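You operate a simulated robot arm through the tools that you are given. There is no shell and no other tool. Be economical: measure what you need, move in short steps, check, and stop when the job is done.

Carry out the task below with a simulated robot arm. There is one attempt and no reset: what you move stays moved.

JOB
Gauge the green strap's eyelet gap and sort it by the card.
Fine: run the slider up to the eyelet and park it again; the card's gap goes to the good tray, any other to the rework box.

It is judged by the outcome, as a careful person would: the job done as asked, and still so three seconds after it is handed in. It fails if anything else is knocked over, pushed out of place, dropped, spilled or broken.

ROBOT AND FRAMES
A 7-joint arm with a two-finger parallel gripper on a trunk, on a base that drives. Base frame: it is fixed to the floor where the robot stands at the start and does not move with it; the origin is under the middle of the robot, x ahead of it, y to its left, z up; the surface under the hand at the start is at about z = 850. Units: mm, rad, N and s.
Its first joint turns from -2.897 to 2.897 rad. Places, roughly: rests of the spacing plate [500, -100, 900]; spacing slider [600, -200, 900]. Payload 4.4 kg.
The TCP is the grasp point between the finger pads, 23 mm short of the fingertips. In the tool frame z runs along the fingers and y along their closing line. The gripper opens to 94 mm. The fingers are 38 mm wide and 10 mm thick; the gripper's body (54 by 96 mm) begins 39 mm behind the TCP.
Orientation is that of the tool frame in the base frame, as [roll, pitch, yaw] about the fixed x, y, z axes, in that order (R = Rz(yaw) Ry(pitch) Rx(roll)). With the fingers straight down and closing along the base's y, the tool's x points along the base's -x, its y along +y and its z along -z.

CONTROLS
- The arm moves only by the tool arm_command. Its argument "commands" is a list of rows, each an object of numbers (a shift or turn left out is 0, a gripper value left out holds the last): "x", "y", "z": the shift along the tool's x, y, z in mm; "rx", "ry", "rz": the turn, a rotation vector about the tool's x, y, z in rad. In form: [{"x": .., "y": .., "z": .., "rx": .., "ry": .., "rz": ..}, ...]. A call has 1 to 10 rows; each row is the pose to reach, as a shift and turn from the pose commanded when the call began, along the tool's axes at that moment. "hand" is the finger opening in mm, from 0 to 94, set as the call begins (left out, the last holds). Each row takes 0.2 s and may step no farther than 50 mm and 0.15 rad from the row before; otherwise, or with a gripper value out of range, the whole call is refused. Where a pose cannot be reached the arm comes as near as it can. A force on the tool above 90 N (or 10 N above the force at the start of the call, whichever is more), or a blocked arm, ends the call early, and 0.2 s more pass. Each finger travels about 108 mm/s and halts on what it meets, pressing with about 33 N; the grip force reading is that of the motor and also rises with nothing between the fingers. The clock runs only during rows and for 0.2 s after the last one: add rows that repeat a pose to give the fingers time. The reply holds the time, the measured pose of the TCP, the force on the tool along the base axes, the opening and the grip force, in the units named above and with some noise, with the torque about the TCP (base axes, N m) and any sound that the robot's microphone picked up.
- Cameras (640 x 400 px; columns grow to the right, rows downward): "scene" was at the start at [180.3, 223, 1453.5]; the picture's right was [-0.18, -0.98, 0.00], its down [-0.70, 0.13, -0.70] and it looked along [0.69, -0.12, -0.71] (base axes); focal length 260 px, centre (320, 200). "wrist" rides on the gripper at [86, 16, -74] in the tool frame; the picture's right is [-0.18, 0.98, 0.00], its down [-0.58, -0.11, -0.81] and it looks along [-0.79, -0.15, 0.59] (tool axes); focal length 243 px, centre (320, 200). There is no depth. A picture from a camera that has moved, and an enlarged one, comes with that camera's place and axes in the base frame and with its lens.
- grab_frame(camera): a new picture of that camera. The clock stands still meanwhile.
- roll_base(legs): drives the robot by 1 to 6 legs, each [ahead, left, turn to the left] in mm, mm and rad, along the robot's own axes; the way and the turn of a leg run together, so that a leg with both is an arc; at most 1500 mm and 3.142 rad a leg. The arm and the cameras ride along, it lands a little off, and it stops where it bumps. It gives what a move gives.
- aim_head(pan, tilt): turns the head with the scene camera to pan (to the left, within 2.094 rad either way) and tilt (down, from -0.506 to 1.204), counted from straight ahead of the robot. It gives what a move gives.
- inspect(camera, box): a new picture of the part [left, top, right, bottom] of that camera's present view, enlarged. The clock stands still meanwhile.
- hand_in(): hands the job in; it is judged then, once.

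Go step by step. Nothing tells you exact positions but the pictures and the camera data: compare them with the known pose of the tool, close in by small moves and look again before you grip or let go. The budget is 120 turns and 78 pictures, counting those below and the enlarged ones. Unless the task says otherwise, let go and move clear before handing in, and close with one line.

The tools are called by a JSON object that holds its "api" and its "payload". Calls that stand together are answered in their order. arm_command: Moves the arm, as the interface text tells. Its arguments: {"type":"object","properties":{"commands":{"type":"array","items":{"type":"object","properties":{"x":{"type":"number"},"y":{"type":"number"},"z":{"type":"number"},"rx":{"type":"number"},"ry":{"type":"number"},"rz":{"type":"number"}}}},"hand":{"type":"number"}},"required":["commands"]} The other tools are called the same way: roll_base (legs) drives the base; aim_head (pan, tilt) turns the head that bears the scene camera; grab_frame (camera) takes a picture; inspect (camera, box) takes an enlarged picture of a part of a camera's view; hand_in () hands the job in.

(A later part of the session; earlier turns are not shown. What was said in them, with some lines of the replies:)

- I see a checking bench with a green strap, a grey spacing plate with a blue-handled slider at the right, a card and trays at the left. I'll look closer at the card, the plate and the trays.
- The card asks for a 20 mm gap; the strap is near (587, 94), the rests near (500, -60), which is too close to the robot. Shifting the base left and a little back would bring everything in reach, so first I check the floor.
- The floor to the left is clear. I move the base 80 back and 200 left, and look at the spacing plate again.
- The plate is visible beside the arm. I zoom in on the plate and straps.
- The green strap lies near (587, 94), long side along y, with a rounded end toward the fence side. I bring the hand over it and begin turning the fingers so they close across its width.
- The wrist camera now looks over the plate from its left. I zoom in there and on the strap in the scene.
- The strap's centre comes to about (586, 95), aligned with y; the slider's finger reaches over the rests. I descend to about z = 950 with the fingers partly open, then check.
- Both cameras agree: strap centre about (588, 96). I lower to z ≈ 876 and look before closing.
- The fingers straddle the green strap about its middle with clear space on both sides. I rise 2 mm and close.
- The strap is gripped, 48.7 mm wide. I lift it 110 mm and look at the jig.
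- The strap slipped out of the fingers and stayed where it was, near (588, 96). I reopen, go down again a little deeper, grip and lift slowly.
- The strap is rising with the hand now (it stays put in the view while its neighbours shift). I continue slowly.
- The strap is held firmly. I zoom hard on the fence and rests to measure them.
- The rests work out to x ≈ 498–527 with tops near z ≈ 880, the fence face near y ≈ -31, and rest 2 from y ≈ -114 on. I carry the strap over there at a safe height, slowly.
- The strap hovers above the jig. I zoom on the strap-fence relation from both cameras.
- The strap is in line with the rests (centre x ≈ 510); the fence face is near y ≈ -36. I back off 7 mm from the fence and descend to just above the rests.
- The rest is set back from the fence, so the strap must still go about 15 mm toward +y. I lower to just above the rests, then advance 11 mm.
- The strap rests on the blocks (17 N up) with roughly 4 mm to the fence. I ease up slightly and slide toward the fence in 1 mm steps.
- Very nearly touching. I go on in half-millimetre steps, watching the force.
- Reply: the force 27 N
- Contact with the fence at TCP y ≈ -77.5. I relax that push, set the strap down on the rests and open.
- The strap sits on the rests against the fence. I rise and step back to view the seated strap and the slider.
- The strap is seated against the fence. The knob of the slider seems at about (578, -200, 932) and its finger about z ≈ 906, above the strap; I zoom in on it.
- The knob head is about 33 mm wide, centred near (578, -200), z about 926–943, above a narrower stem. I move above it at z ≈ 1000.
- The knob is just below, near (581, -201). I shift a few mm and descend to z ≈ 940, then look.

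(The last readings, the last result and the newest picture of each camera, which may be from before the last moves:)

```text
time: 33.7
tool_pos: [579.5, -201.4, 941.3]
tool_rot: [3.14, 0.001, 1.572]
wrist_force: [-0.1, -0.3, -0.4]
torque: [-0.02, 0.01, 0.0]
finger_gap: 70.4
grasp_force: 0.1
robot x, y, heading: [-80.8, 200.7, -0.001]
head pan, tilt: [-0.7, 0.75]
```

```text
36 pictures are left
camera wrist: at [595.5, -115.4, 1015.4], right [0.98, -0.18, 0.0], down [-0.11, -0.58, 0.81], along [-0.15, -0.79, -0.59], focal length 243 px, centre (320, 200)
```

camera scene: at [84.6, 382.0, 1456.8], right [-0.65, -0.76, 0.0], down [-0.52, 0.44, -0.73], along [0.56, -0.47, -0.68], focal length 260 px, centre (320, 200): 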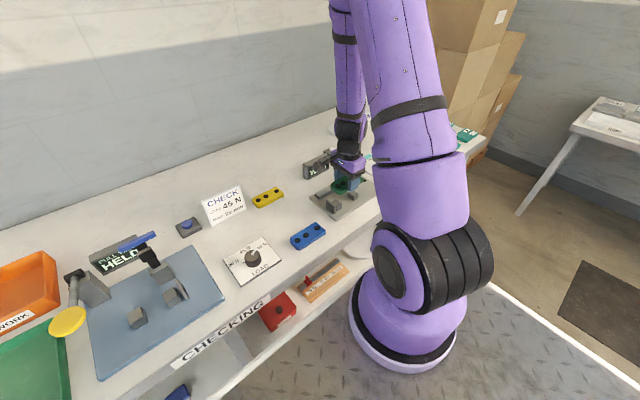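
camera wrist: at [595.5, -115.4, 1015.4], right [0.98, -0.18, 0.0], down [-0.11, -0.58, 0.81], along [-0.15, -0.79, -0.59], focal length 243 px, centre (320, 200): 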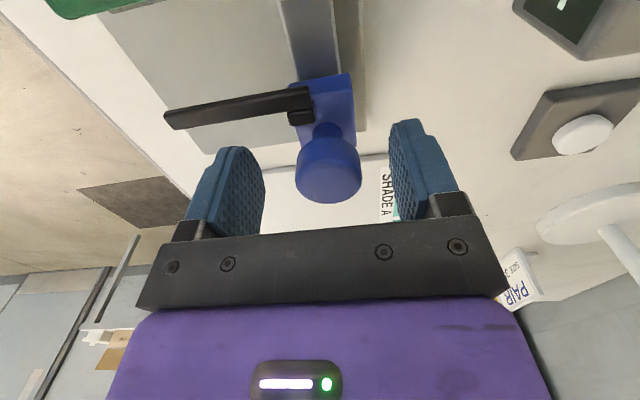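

The knob sits between the pads. I nudge 2 mm in x and close on it.

{"api": "arm_command", "payload": {"commands": [{"y": 2.5, "x": 1}, {"y": 2.5, "x": 1}, {"y": 2.5, "x": 1}, {"y": 2.5, "x": 1}], "hand": 10}}

{"api": "grab_frame", "payload": {"camera": "wrist"}}

```text
time: 34.7
tool_pos: [582.3, -200.5, 941.5]
tool_rot: [-3.141, -0.001, 1.571]
wrist_force: [12.9, -0.3, 1.6]
torque: [0.0, -0.25, 0.09]
finger_gap: 32.9
grasp_force: 44.7
robot x, y, heading: [-79.2, 196.6, -0.001]
head pan, tilt: [-0.7, 0.75]
```

```text
35 pictures are left
camera wrist: at [598.7, -114.6, 1015.5], right [0.98, -0.18, 0.0], down [-0.11, -0.58, 0.81], along [-0.15, -0.79, -0.59], focal length 243 px, centre (320, 200)
```

wrist: 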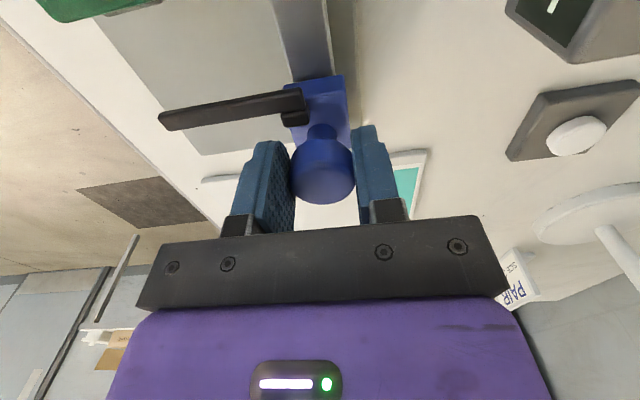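

The knob is held (32.9 mm). The finger bar is at y ≈ -178; I slide 40 mm toward the strap gently and look.

{"api": "arm_command", "payload": {"commands": [{"y": 0.8}, {"y": 0.8, "x": 4}, {"y": 0.8, "x": 9}, {"y": 0.8, "x": 15}, {"y": 0.8, "x": 21}, {"y": 0.8, "x": 27}, {"y": 0.8, "x": 33}, {"y": 0.8, "x": 38}, {"y": 0.8, "x": 40}, {"y": 0.8, "x": 40}]}}

{"api": "inspect", "payload": {"camera": "scene", "box": [300, 145, 396, 215]}}

```text
time: 36.9
tool_pos: [582.9, -161.6, 942.5]
tool_rot: [-3.141, -0.001, 1.572]
wrist_force: [0.6, -0.9, -9.9]
torque: [-0.05, 0.03, 0.0]
finger_gap: 32.8
grasp_force: 45.3
robot x, y, heading: [-76.7, 196.5, 0.001]
head pan, tilt: [-0.7, 0.75]
```

```text
5.71 times, centred on (348, 180) of scene
camera zoom: at [84.9, 381.8, 1456.8], right [-0.64, -0.76, 0.0], down [-0.52, 0.44, -0.73], along [0.56, -0.47, -0.68], focal length 1483 px, centre (160, 314)
```

zoom: 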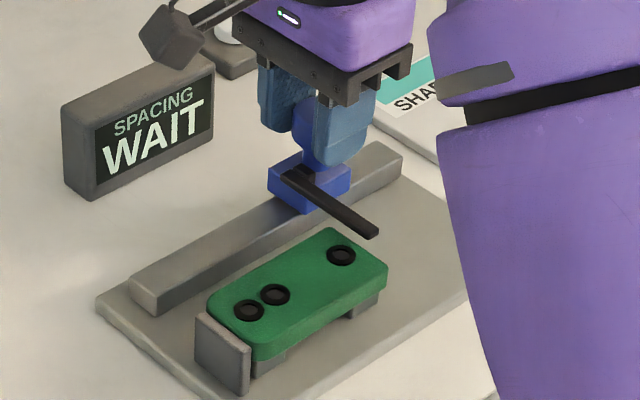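

The slider follows easily. I continue to just short of the outer eyelet, then creep.

{"api": "arm_command", "payload": {"commands": [{"z": 0.7, "x": 4}, {"z": 0.7, "x": 8}, {"z": 0.7, "x": 12}, {"z": 0.7, "x": 12}]}}

{"api": "arm_command", "payload": {"commands": [{"x": 1}, {"x": 2}, {"x": 3}, {"x": 4}, {"x": 5}, {"x": 6}, {"x": 7}, {"x": 8}, {"x": 9}, {"x": 10}]}}

{"api": "inspect", "payload": {"camera": "scene", "box": [300, 145, 396, 215]}}

```text
time: 37.9
tool_pos: [582.6, -148.8, 940.6]
tool_rot: [3.139, 0.001, 1.571]
wrist_force: [0.8, -0.1, 17.7]
torque: [0.01, -0.05, -0.11]
finger_gap: 32.6
grasp_force: 45.1
robot x, y, heading: [-80.2, 201.3, -0.001]
head pan, tilt: [-0.7, 0.75]
```

```text
time: 40.1
tool_pos: [582.6, -140.1, 941.1]
tool_rot: [-3.14, 0.0, 1.571]
wrist_force: [-10.4, -0.6, 11.1]
torque: [-0.09, 0.2, 0.01]
finger_gap: 32.9
grasp_force: 45.0
robot x, y, heading: [-81.3, 199.3, -0.001]
head pan, tilt: [-0.7, 0.75]
```

```text
5.71 times, centred on (348, 180) of scene
camera zoom: at [83.8, 382.1, 1456.9], right [-0.65, -0.76, 0.0], down [-0.52, 0.44, -0.73], along [0.56, -0.47, -0.68], focal length 1483 px, centre (160, 314)
```

zoom: 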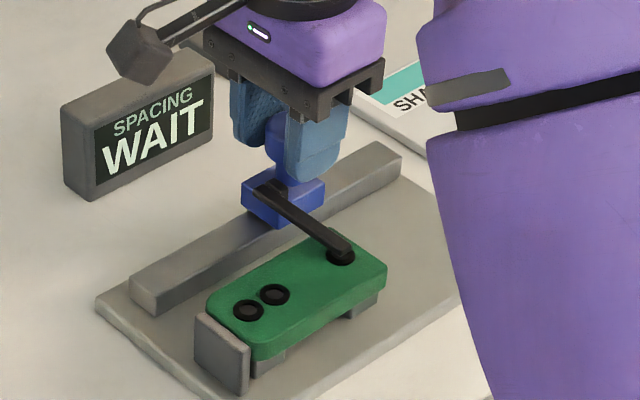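

The bar passes freely above the outer eyelet. I carry on toward the middle eyelet in steps.

{"api": "arm_command", "payload": {"commands": [{"y": -0.5, "z": -0.4, "x": 4}, {"y": -0.5, "z": -0.4, "x": 8}, {"y": -0.5, "z": -0.4, "x": 12}, {"y": -0.5, "z": -0.4, "x": 16}, {"y": -0.5, "z": -0.4, "x": 20}, {"y": -0.5, "z": -0.4, "x": 24}, {"y": -0.5, "z": -0.4, "x": 28}, {"y": -0.5, "z": -0.4, "x": 32}, {"y": -0.5, "z": -0.4, "x": 35}, {"y": -0.5, "z": -0.4, "x": 35}]}}

{"api": "inspect", "payload": {"camera": "scene", "box": [300, 145, 396, 215]}}

```text
time: 42.3
tool_pos: [582.8, -103.1, 940.7]
tool_rot: [-3.141, -0.001, 1.571]
wrist_force: [-3.0, -0.9, -17.2]
torque: [-0.16, -0.01, -0.03]
finger_gap: 32.8
grasp_force: 45.0
robot x, y, heading: [-76.2, 197.7, -0.004]
head pan, tilt: [-0.7, 0.75]
```

```text
5.71 times, centred on (348, 180) of scene
camera zoom: at [85.1, 381.7, 1456.8], right [-0.64, -0.76, 0.0], down [-0.52, 0.44, -0.73], along [0.56, -0.47, -0.68], focal length 1483 px, centre (160, 314)
```

zoom: 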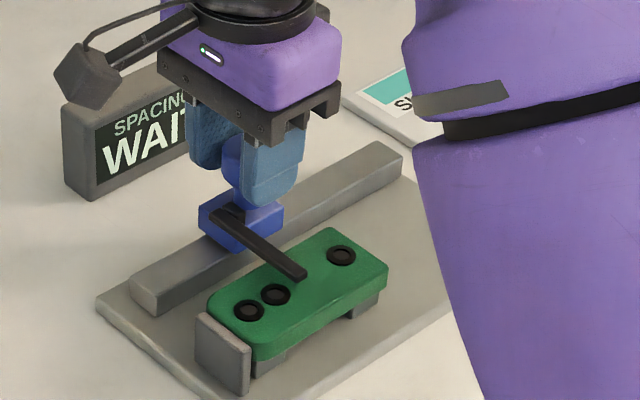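

About 15–20 mm remain to the middle eyelet. I creep on in 1–1.5 mm steps with the force watched.

{"api": "arm_command", "payload": {"commands": [{"z": 0.3, "x": 1.5}, {"z": 0.3, "x": 3}, {"z": 0.3, "x": 4.5}, {"z": 0.3, "x": 6}, {"z": 0.3, "x": 7.5}, {"z": 0.3, "x": 9}, {"z": 0.3, "x": 10}, {"z": 0.3, "x": 11}, {"z": 0.3, "x": 12}, {"z": 0.3, "x": 12}]}}

{"api": "inspect", "payload": {"camera": "scene", "box": [308, 165, 364, 210]}}

```text
time: 44.5
tool_pos: [581.8, -94.1, 941.2]
tool_rot: [3.141, 0.002, 1.567]
wrist_force: [-10.1, -30.4, -1.8]
torque: [-0.81, 0.16, -0.05]
finger_gap: 33.0
grasp_force: 44.6
robot x, y, heading: [-78.6, 199.8, -0.003]
head pan, tilt: [-0.7, 0.75]
```

```text
8.89 times, centred on (336, 188) of scene
camera zoom: at [84.4, 380.5, 1457.0], right [-0.65, -0.76, 0.0], down [-0.52, 0.44, -0.73], along [0.56, -0.47, -0.68], focal length 2307 px, centre (178, 311)
```

zoom: 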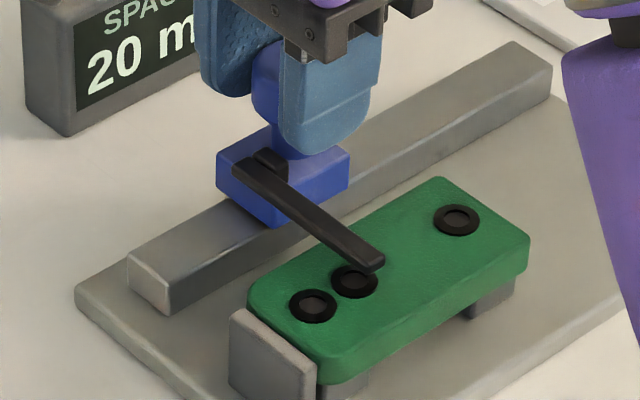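

The slider met the eyelet and the display reads "20 m…". I ease off and run the slider back, re-reading the display on the way.

{"api": "arm_command", "payload": {"commands": [{"x": -3}, {"x": -7, "y": -0.3}, {"x": -13, "y": -0.3}, {"x": -19, "y": -0.3}, {"x": -25, "y": -0.3}, {"x": -31, "y": -0.3}, {"x": -37, "y": -0.3}, {"x": -43, "y": -0.3}, {"x": -49, "y": -0.3}, {"x": -49, "y": -0.3}]}}

{"api": "inspect", "payload": {"camera": "scene", "box": [300, 145, 396, 215]}}

```text
time: 46.7
tool_pos: [582.2, -140.7, 941.4]
tool_rot: [-3.14, 0.0, 1.571]
wrist_force: [-3.1, -0.6, -16.9]
torque: [-0.48, 0.01, -0.07]
finger_gap: 32.8
grasp_force: 45.0
robot x, y, heading: [-78.6, 201.6, -0.002]
head pan, tilt: [-0.7, 0.75]
```

```text
5.71 times, centred on (348, 180) of scene
camera zoom: at [85.0, 381.7, 1456.8], right [-0.64, -0.76, 0.0], down [-0.52, 0.44, -0.73], along [0.56, -0.47, -0.68], focal length 1483 px, centre (160, 314)
```

zoom: 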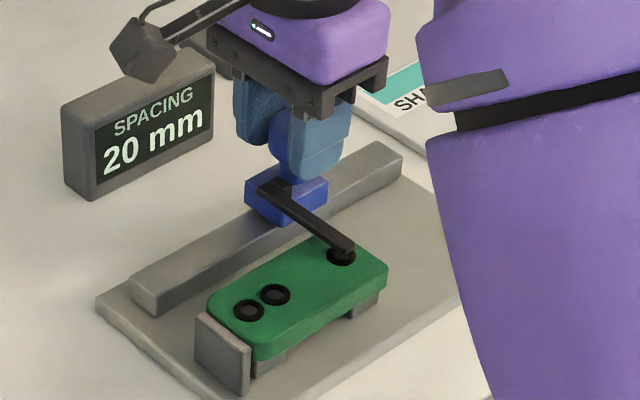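

The display holds 20 mm, so the strap goes to the good tray. I park the slider the remaining 60 mm.

{"api": "arm_command", "payload": {"commands": [{"z": 0.4, "x": -7}, {"z": 0.4, "x": -15}, {"z": 0.4, "x": -23}, {"z": 0.4, "x": -31}, {"z": 0.4, "x": -39}, {"z": 0.4, "x": -46}, {"z": 0.4, "x": -52}, {"z": 0.4, "x": -57}, {"z": 0.4, "x": -60}, {"z": 0.4, "x": -60}]}}

{"api": "inspect", "payload": {"camera": "scene", "box": [300, 145, 396, 215]}}

```text
time: 48.9
tool_pos: [583.0, -200.4, 942.1]
tool_rot: [3.14, 0.001, 1.571]
wrist_force: [3.8, -0.3, 14.3]
torque: [-0.43, -0.13, 0.03]
finger_gap: 32.9
grasp_force: 45.3
robot x, y, heading: [-80.7, 198.0, -0.001]
head pan, tilt: [-0.7, 0.75]
```

```text
5.71 times, centred on (348, 180) of scene
camera zoom: at [84.4, 382.3, 1456.8], right [-0.64, -0.76, 0.0], down [-0.52, 0.44, -0.73], along [0.56, -0.47, -0.68], focal length 1483 px, centre (160, 314)
```

zoom: 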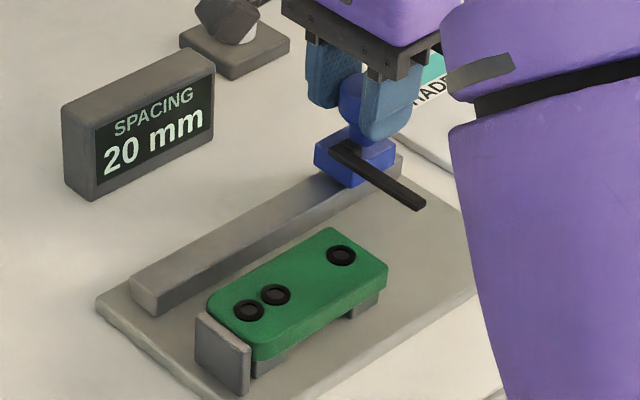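

The slider is back at its start mark. I let go, rise, and move back over the strap.

{"api": "arm_command", "payload": {"commands": [{"z": 0}, {"z": 0}, {"z": 0}, {"z": -30}, {"z": -65}, {"z": -65}], "hand": 75}}

{"api": "arm_command", "payload": {"commands": [{"x": 30, "y": -18}, {"x": 65, "y": -38}, {"x": 100, "y": -58}, {"x": 122, "y": -71}, {"x": 122, "y": -71}]}}

{"api": "inspect", "payload": {"camera": "scene", "box": [300, 145, 396, 215]}}

{"api": "grab_frame", "payload": {"camera": "wrist"}}

```text
time: 50.3
tool_pos: [581.5, -201.8, 1005.7]
tool_rot: [-3.14, 0.0, 1.57]
wrist_force: [0.6, 0.3, 0.1]
torque: [0.0, 0.06, 0.01]
finger_gap: 74.8
grasp_force: 0.1
robot x, y, heading: [-81.0, 196.7, -0.005]
head pan, tilt: [-0.7, 0.75]
```

```text
time: 51.5
tool_pos: [512.5, -78.6, 1004.2]
tool_rot: [3.141, -0.002, 1.572]
wrist_force: [-0.7, 0.2, -1.1]
torque: [-0.01, 0.02, -0.05]
finger_gap: 74.9
grasp_force: 0.1
robot x, y, heading: [-75.5, 200.1, -0.001]
head pan, tilt: [-0.7, 0.75]
```

```text
5.71 times, centred on (348, 180) of scene
camera zoom: at [84.7, 381.9, 1456.8], right [-0.64, -0.76, 0.0], down [-0.52, 0.44, -0.73], along [0.56, -0.47, -0.68], focal length 1483 px, centre (160, 314)
```

zoom: 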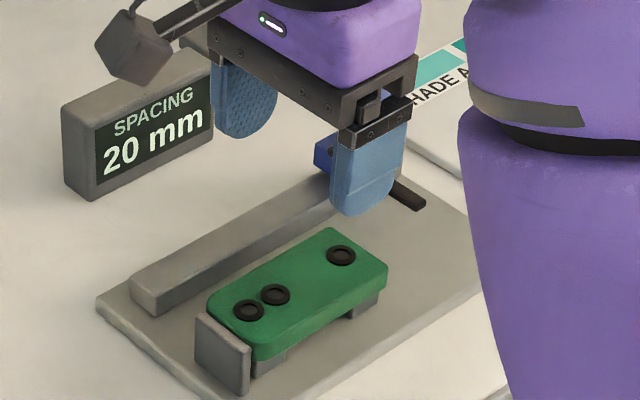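

```text
27 pictures are left
camera wrist: at [528.7, 8.0, 1078.2], right [0.98, -0.18, 0.0], down [-0.11, -0.58, 0.81], along [-0.15, -0.79, -0.59], focal length 243 px, centre (320, 200)
```

wrist: 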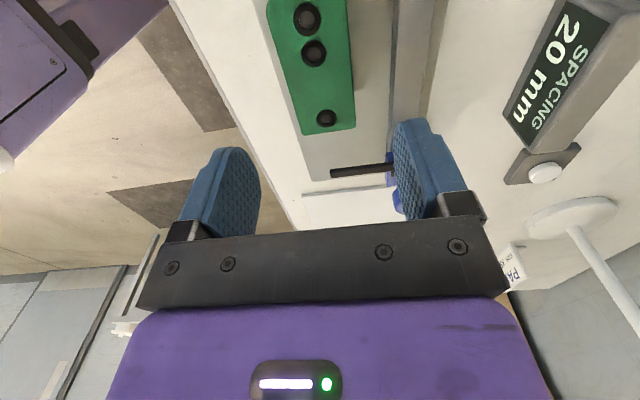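

The strap is undisturbed. I descend to z ≈ 899 around it, grip, and lift slowly.

{"api": "arm_command", "payload": {"commands": [{"z": 30}, {"z": 60}, {"z": 85}, {"z": 98}, {"z": 106}, {"z": 106}]}}

{"api": "arm_command", "payload": {"commands": [{"z": 0}, {"z": 0}, {"z": 0}, {"z": 0}, {"z": 0}], "hand": 0}}

{"api": "arm_command", "payload": {"commands": [{"z": -2}, {"z": -5, "x": -1}, {"z": -12, "x": -2}, {"z": -20, "x": -2}, {"z": -28, "x": -2}, {"z": -36, "x": -2}, {"z": -44, "x": -2}, {"z": -54, "x": -2}, {"z": -60, "x": -2}, {"z": -60, "x": -2}]}}

{"api": "grab_frame", "payload": {"camera": "wrist"}}

{"api": "aim_head", "payload": {"pan": 0.5, "tilt": 0.75}}

{"api": "grab_frame", "payload": {"camera": "scene"}}

```text
time: 52.9
tool_pos: [510.7, -78.5, 900.0]
tool_rot: [-3.142, -0.001, 1.571]
wrist_force: [0.5, -0.5, 0.5]
torque: [0.0, -0.02, 0.0]
finger_gap: 74.9
grasp_force: 0.0
robot x, y, heading: [-79.2, 198.8, -0.003]
head pan, tilt: [-0.7, 0.75]
```

```text
time: 54.1
tool_pos: [511.7, -78.0, 899.4]
tool_rot: [3.141, 0.0, 1.572]
wrist_force: [-0.8, 0.7, 0.2]
torque: [-0.03, -0.02, -0.02]
finger_gap: 49.3
grasp_force: 33.3
robot x, y, heading: [-77.1, 195.0, -0.004]
head pan, tilt: [-0.7, 0.75]
```

```text
time: 56.3
tool_pos: [511.5, -80.0, 958.0]
tool_rot: [-3.141, 0.0, 1.57]
wrist_force: [0.3, -0.5, -0.4]
torque: [0.03, 0.02, 0.0]
finger_gap: 49.3
grasp_force: 33.6
robot x, y, heading: [-84.0, 198.9, 0.0]
head pan, tilt: [-0.7, 0.75]
```

```text
26 pictures are left
camera wrist: at [527.3, 5.8, 1033.0], right [0.98, -0.18, 0.0], down [-0.11, -0.58, 0.81], along [-0.15, -0.79, -0.59], focal length 243 px, centre (320, 200)
```

wrist: 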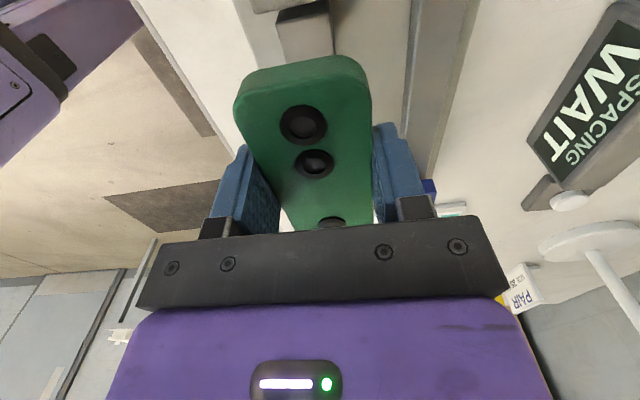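

```text
time: 57.7
tool_pos: [509.2, -80.1, 958.6]
tool_rot: [3.141, 0.001, 1.571]
wrist_force: [-0.2, -0.3, -0.4]
torque: [-0.04, 0.0, 0.03]
finger_gap: 49.4
grasp_force: 32.2
robot x, y, heading: [-80.2, 198.2, 0.004]
head pan, tilt: [0.499, 0.75]
```

```text
25 pictures are left
camera scene: at [94.1, 475.0, 1456.8], right [0.48, -0.88, 0.0], down [-0.6, -0.33, -0.73], along [0.64, 0.35, -0.68], focal length 260 px, centre (320, 200)
```

scene: 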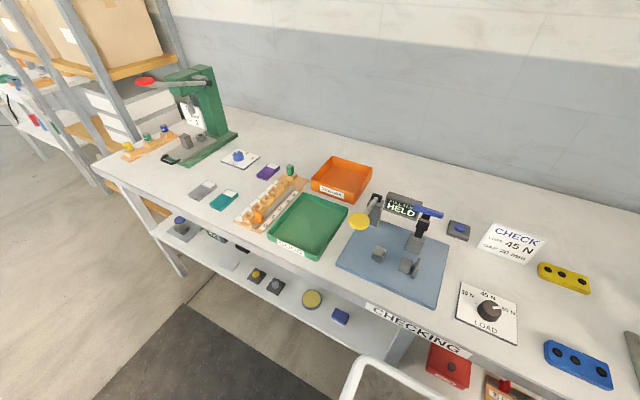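

The strap is held. The good tray's middle is near (540, 770), within reach from here. I raise the strap high first.

{"api": "arm_command", "payload": {"commands": [{"z": -10}, {"z": -28}, {"z": -48}, {"z": -68}, {"z": -88}, {"z": -106}, {"z": -122}, {"z": -130}, {"z": -130}]}}

{"api": "arm_command", "payload": {"commands": [{"x": 10, "rz": -0.05}, {"x": 30, "rz": -0.15}, {"x": 60, "rz": -0.3}, {"x": 95, "rz": -0.45}, {"x": 130, "rz": -0.6}, {"x": 165, "rz": -0.75}, {"x": 200, "rz": -0.9}, {"x": 235, "rz": -1.05}, {"x": 260, "rz": -1.2}, {"x": 275, "rz": -1.3}]}}

{"api": "grab_frame", "payload": {"camera": "wrist"}}

```text
time: 59.7
tool_pos: [512.6, -79.9, 1087.6]
tool_rot: [-3.14, -0.001, 1.573]
wrist_force: [1.0, 0.9, -0.7]
torque: [0.02, -0.02, -0.01]
finger_gap: 49.1
grasp_force: 33.4
robot x, y, heading: [-78.6, 195.8, -0.006]
head pan, tilt: [0.499, 0.75]
```

```text
time: 61.9
tool_pos: [511.6, 194.6, 1089.1]
tool_rot: [-3.141, 0.0, 2.873]
wrist_force: [0.8, -0.9, -0.5]
torque: [0.03, 0.0, 0.02]
finger_gap: 49.0
grasp_force: 33.1
robot x, y, heading: [-83.2, 196.9, -0.001]
head pan, tilt: [0.499, 0.75]
```

```text
24 pictures are left
camera wrist: at [432.3, 232.4, 1162.8], right [0.44, 0.9, 0.0], down [0.53, -0.26, 0.81], along [0.72, -0.35, -0.59], focal length 243 px, centre (320, 200)
```

wrist: 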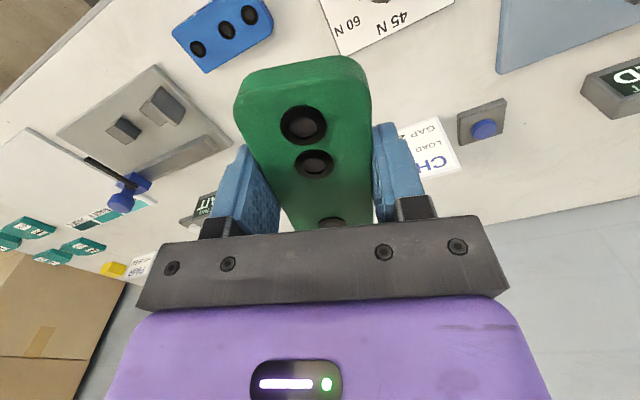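

Still held securely. I swing on toward the good tray.

{"api": "arm_command", "payload": {"commands": [{"x": 3, "y": 12}, {"x": 9, "y": 40}, {"x": 18, "y": 78}, {"x": 27, "y": 118}, {"x": 36, "y": 158}, {"x": 45, "y": 198}, {"x": 54, "y": 238}, {"x": 63, "y": 278}, {"x": 71, "y": 312}, {"x": 78, "y": 340}]}}

{"api": "arm_command", "payload": {"commands": [{"x": 8, "y": 36}, {"x": 17, "y": 75}, {"x": 26, "y": 114}, {"x": 34, "y": 152}, {"x": 41, "y": 185}, {"x": 46, "y": 208}, {"x": 49, "y": 222}, {"x": 49, "y": 222}]}}

{"api": "grab_frame", "payload": {"camera": "wrist"}}

{"api": "grab_frame", "payload": {"camera": "scene"}}

```text
time: 64.1
tool_pos: [528.1, 540.7, 1090.5]
tool_rot: [-3.141, -0.002, 2.869]
wrist_force: [0.4, -0.1, 0.0]
torque: [-0.03, 0.01, -0.02]
finger_gap: 49.1
grasp_force: 33.0
robot x, y, heading: [-79.5, 196.6, -0.001]
head pan, tilt: [0.499, 0.75]
```

```text
time: 65.9
tool_pos: [538.9, 770.1, 1089.8]
tool_rot: [3.141, 0.001, 2.87]
wrist_force: [-0.5, 0.0, -0.9]
torque: [-0.01, -0.03, 0.02]
finger_gap: 49.2
grasp_force: 33.3
robot x, y, heading: [-77.5, 200.0, -0.003]
head pan, tilt: [0.499, 0.75]
```

```text
23 pictures are left
camera wrist: at [460.5, 808.6, 1164.3], right [0.44, 0.9, 0.0], down [0.53, -0.26, 0.81], along [0.72, -0.36, -0.59], focal length 243 px, centre (320, 200)
```

wrist: 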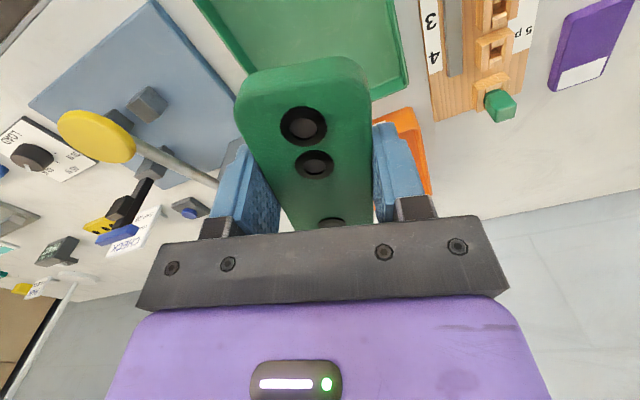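

```text
22 pictures are left
camera scene: at [94.0, 475.1, 1456.8], right [0.48, -0.88, 0.0], down [-0.6, -0.33, -0.73], along [0.64, 0.35, -0.68], focal length 260 px, centre (320, 200)
```

scene: 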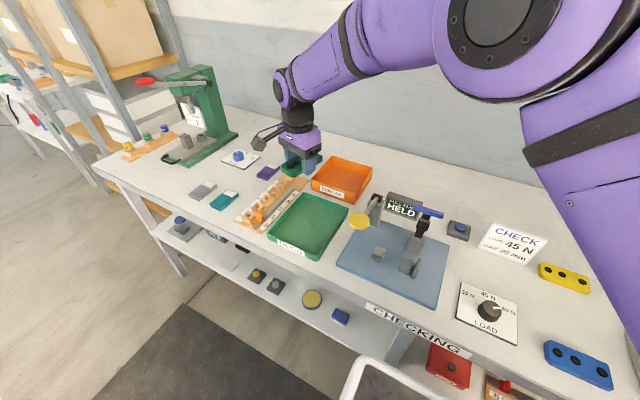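

The tray spans about x 431–653, y 667–835; the yellow lever knob stands at about (495, 594, 1010), so I stay clear of it. I centre over the tray and descend partway.

{"api": "arm_command", "payload": {"commands": [{"x": -5, "y": -10}, {"x": -5, "y": -17, "z": 15}, {"x": -5, "y": -17, "z": 35}, {"x": -5, "y": -17, "z": 60}, {"x": -5, "y": -17, "z": 85}, {"x": -5, "y": -17, "z": 105}, {"x": -5, "y": -17, "z": 120}, {"x": -5, "y": -17, "z": 120}]}}

{"api": "grab_frame", "payload": {"camera": "scene"}}

{"api": "grab_frame", "payload": {"camera": "wrist"}}

```text
time: 67.7
tool_pos: [538.8, 751.0, 969.9]
tool_rot: [-3.141, 0.0, 2.872]
wrist_force: [0.6, -0.4, -0.8]
torque: [-0.02, 0.0, 0.01]
finger_gap: 48.9
grasp_force: 32.7
robot x, y, heading: [-78.5, 198.6, -0.001]
head pan, tilt: [0.499, 0.75]
```

```text
21 pictures are left
camera scene: at [94.1, 475.1, 1456.8], right [0.48, -0.88, 0.0], down [-0.6, -0.33, -0.73], along [0.64, 0.35, -0.68], focal length 260 px, centre (320, 200)
```

scene: 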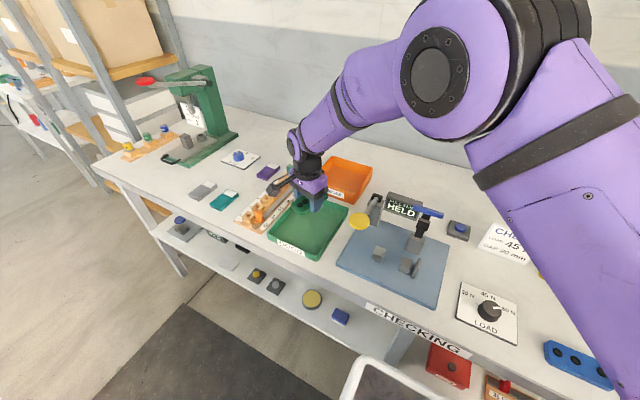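

```text
20 pictures are left
camera wrist: at [460.4, 789.3, 1044.0], right [0.44, 0.9, 0.0], down [0.53, -0.26, 0.81], along [0.72, -0.36, -0.59], focal length 243 px, centre (320, 200)
```

wrist: 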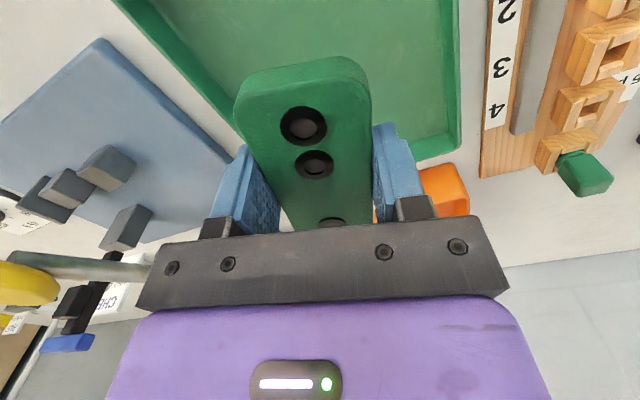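

The strap is over the tray's interior with clearance on all sides. I descend to just above the tray floor.

{"api": "arm_command", "payload": {"commands": [{"z": 15}, {"z": 35}, {"z": 55}, {"z": 70}, {"z": 80}, {"z": 86}, {"z": 86}]}}

{"api": "grab_frame", "payload": {"camera": "wrist"}}

{"api": "inspect", "payload": {"camera": "scene", "box": [240, 120, 400, 270]}}

```text
time: 69.3
tool_pos: [540.1, 750.7, 884.3]
tool_rot: [-3.141, 0.001, 2.871]
wrist_force: [-0.1, 0.0, 0.3]
torque: [0.05, 0.01, -0.02]
finger_gap: 49.2
grasp_force: 33.4
robot x, y, heading: [-74.7, 198.9, 0.006]
head pan, tilt: [0.499, 0.75]
```

```text
19 pictures are left
camera wrist: at [460.3, 789.9, 958.2], right [0.44, 0.9, 0.0], down [0.53, -0.26, 0.81], along [0.72, -0.36, -0.59], focal length 243 px, centre (320, 200)
```

wrist: 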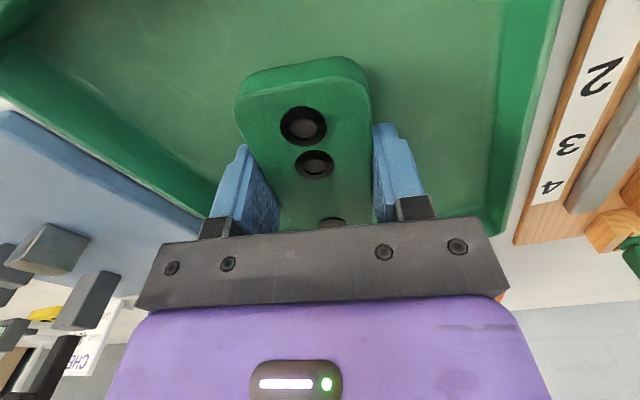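

```text
2.67 times, centred on (320, 195) of scene
camera zoom: at [94.1, 475.1, 1456.8], right [0.48, -0.88, 0.0], down [-0.6, -0.33, -0.73], along [0.64, 0.35, -0.68], focal length 692 px, centre (320, 213)
```

zoom: 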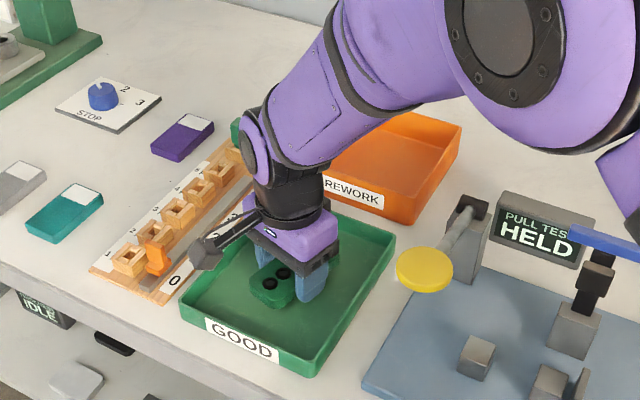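

The hand is well inside the good tray and clear of the lever. I lower in small steps to the floor.

{"api": "arm_command", "payload": {"commands": [{"z": 1}, {"z": 2}, {"z": 3}, {"z": 4}, {"z": 4}]}}

{"api": "arm_command", "payload": {"commands": [{"z": 1}, {"z": 2}, {"z": 2}]}}

```text
time: 70.5
tool_pos: [539.1, 751.9, 880.3]
tool_rot: [-3.141, -0.001, 2.872]
wrist_force: [0.2, -0.2, -1.2]
torque: [0.02, -0.02, 0.02]
finger_gap: 49.2
grasp_force: 33.6
robot x, y, heading: [-83.6, 198.5, -0.005]
head pan, tilt: [0.499, 0.75]
```

```text
time: 71.3
tool_pos: [539.8, 751.1, 878.9]
tool_rot: [3.142, 0.001, 2.872]
wrist_force: [0.4, -1.7, 3.0]
torque: [-0.12, 0.11, 0.05]
finger_gap: 49.1
grasp_force: 32.9
robot x, y, heading: [-78.2, 198.1, 0.002]
head pan, tilt: [0.499, 0.75]
```

Light contact with the tray floor is felt. I open partly to release the strap, then rise straight up.

{"api": "arm_command", "payload": {"commands": [{"z": -0.5}, {"z": -0.5}, {"z": -0.5}], "hand": 66}}

{"api": "arm_command", "payload": {"commands": [{"z": -8}, {"z": -30}, {"z": -65}, {"z": -105}, {"z": -145}, {"z": -185}, {"z": -220}, {"z": -220}]}}

{"api": "grab_frame", "payload": {"camera": "wrist"}}

{"api": "grab_frame", "payload": {"camera": "scene"}}

{"api": "inspect", "payload": {"camera": "scene", "box": [240, 120, 400, 270]}}

```text
time: 72.1
tool_pos: [539.7, 751.4, 877.6]
tool_rot: [-3.141, 0.002, 2.871]
wrist_force: [-0.3, 0.1, -0.7]
torque: [0.0, -0.01, -0.01]
finger_gap: 66.2
grasp_force: 0.0
robot x, y, heading: [-76.2, 193.5, -0.001]
head pan, tilt: [0.499, 0.75]
```

```text
time: 73.9
tool_pos: [541.1, 752.7, 1096.8]
tool_rot: [-3.142, 0.0, 2.871]
wrist_force: [0.1, 0.5, -0.1]
torque: [-0.02, -0.01, 0.02]
finger_gap: 65.7
grasp_force: 0.1
robot x, y, heading: [-81.0, 199.3, -0.001]
head pan, tilt: [0.499, 0.75]
```

```text
17 pictures are left
camera wrist: at [463.0, 790.9, 1171.3], right [0.44, 0.9, 0.0], down [0.53, -0.26, 0.81], along [0.72, -0.36, -0.59], focal length 243 px, centre (320, 200)
```

wrist: 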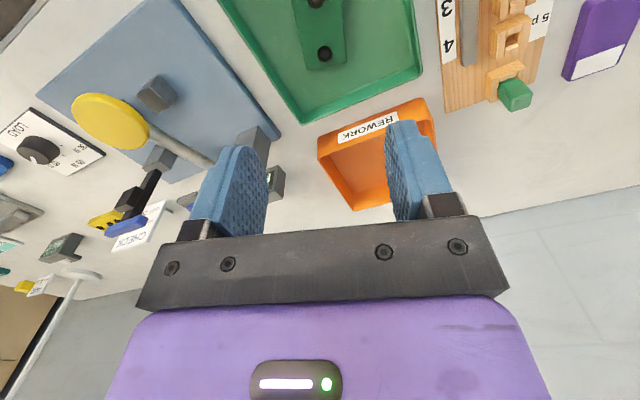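

```text
16 pictures are left
camera scene: at [94.1, 475.2, 1456.8], right [0.48, -0.88, 0.0], down [-0.6, -0.33, -0.73], along [0.64, 0.35, -0.68], focal length 260 px, centre (320, 200)
```

scene: 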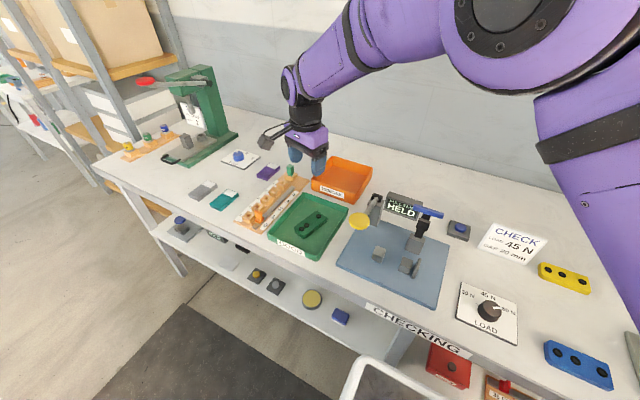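

```text
2.67 times, centred on (320, 195) of scene
camera zoom: at [94.1, 475.2, 1456.8], right [0.48, -0.88, 0.0], down [-0.6, -0.33, -0.73], along [0.64, 0.35, -0.68], focal length 692 px, centre (320, 213)
```

zoom: 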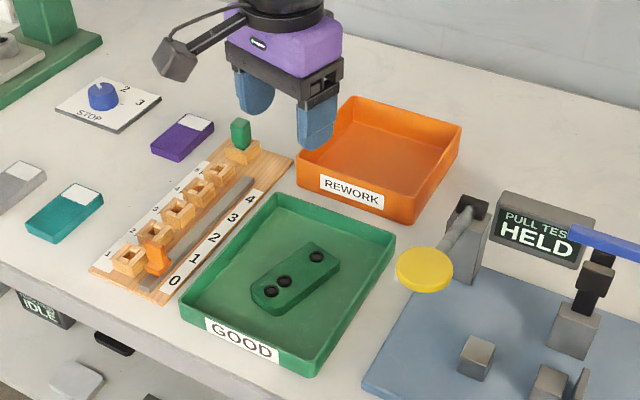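

The strap lies flat in the good tray and the hand is clear. One last look to confirm the slider is still parked.

{"api": "aim_head", "payload": {"pan": -0.7, "tilt": 0.75}}

{"api": "inspect", "payload": {"camera": "scene", "box": [300, 145, 396, 215]}}

```text
time: 75.3
tool_pos: [541.0, 752.8, 1097.0]
tool_rot: [3.141, -0.001, 2.871]
wrist_force: [0.9, 0.2, -0.2]
torque: [-0.03, 0.02, 0.02]
finger_gap: 66.0
grasp_force: 0.2
robot x, y, heading: [-77.4, 199.3, 0.001]
head pan, tilt: [-0.7, 0.75]
```

```text
5.71 times, centred on (348, 180) of scene
camera zoom: at [84.7, 382.1, 1456.8], right [-0.64, -0.76, 0.0], down [-0.52, 0.44, -0.73], along [0.56, -0.47, -0.68], focal length 1483 px, centre (160, 314)
```

zoom: 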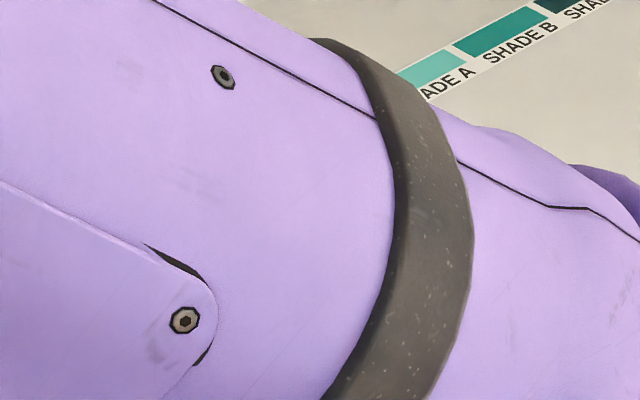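

The arm hides the slider from here, but the picture after I let it go, and the wrist view while lifting the strap, both showed it at its start mark. I hand in.

{"api": "hand_in", "payload": {}}

```text
The job is handed in.
```

The green strap gauged 20 mm, which matches the card, so it is in the good tray; the slider was run back to its parked position, though the arm blocked a final look at it.
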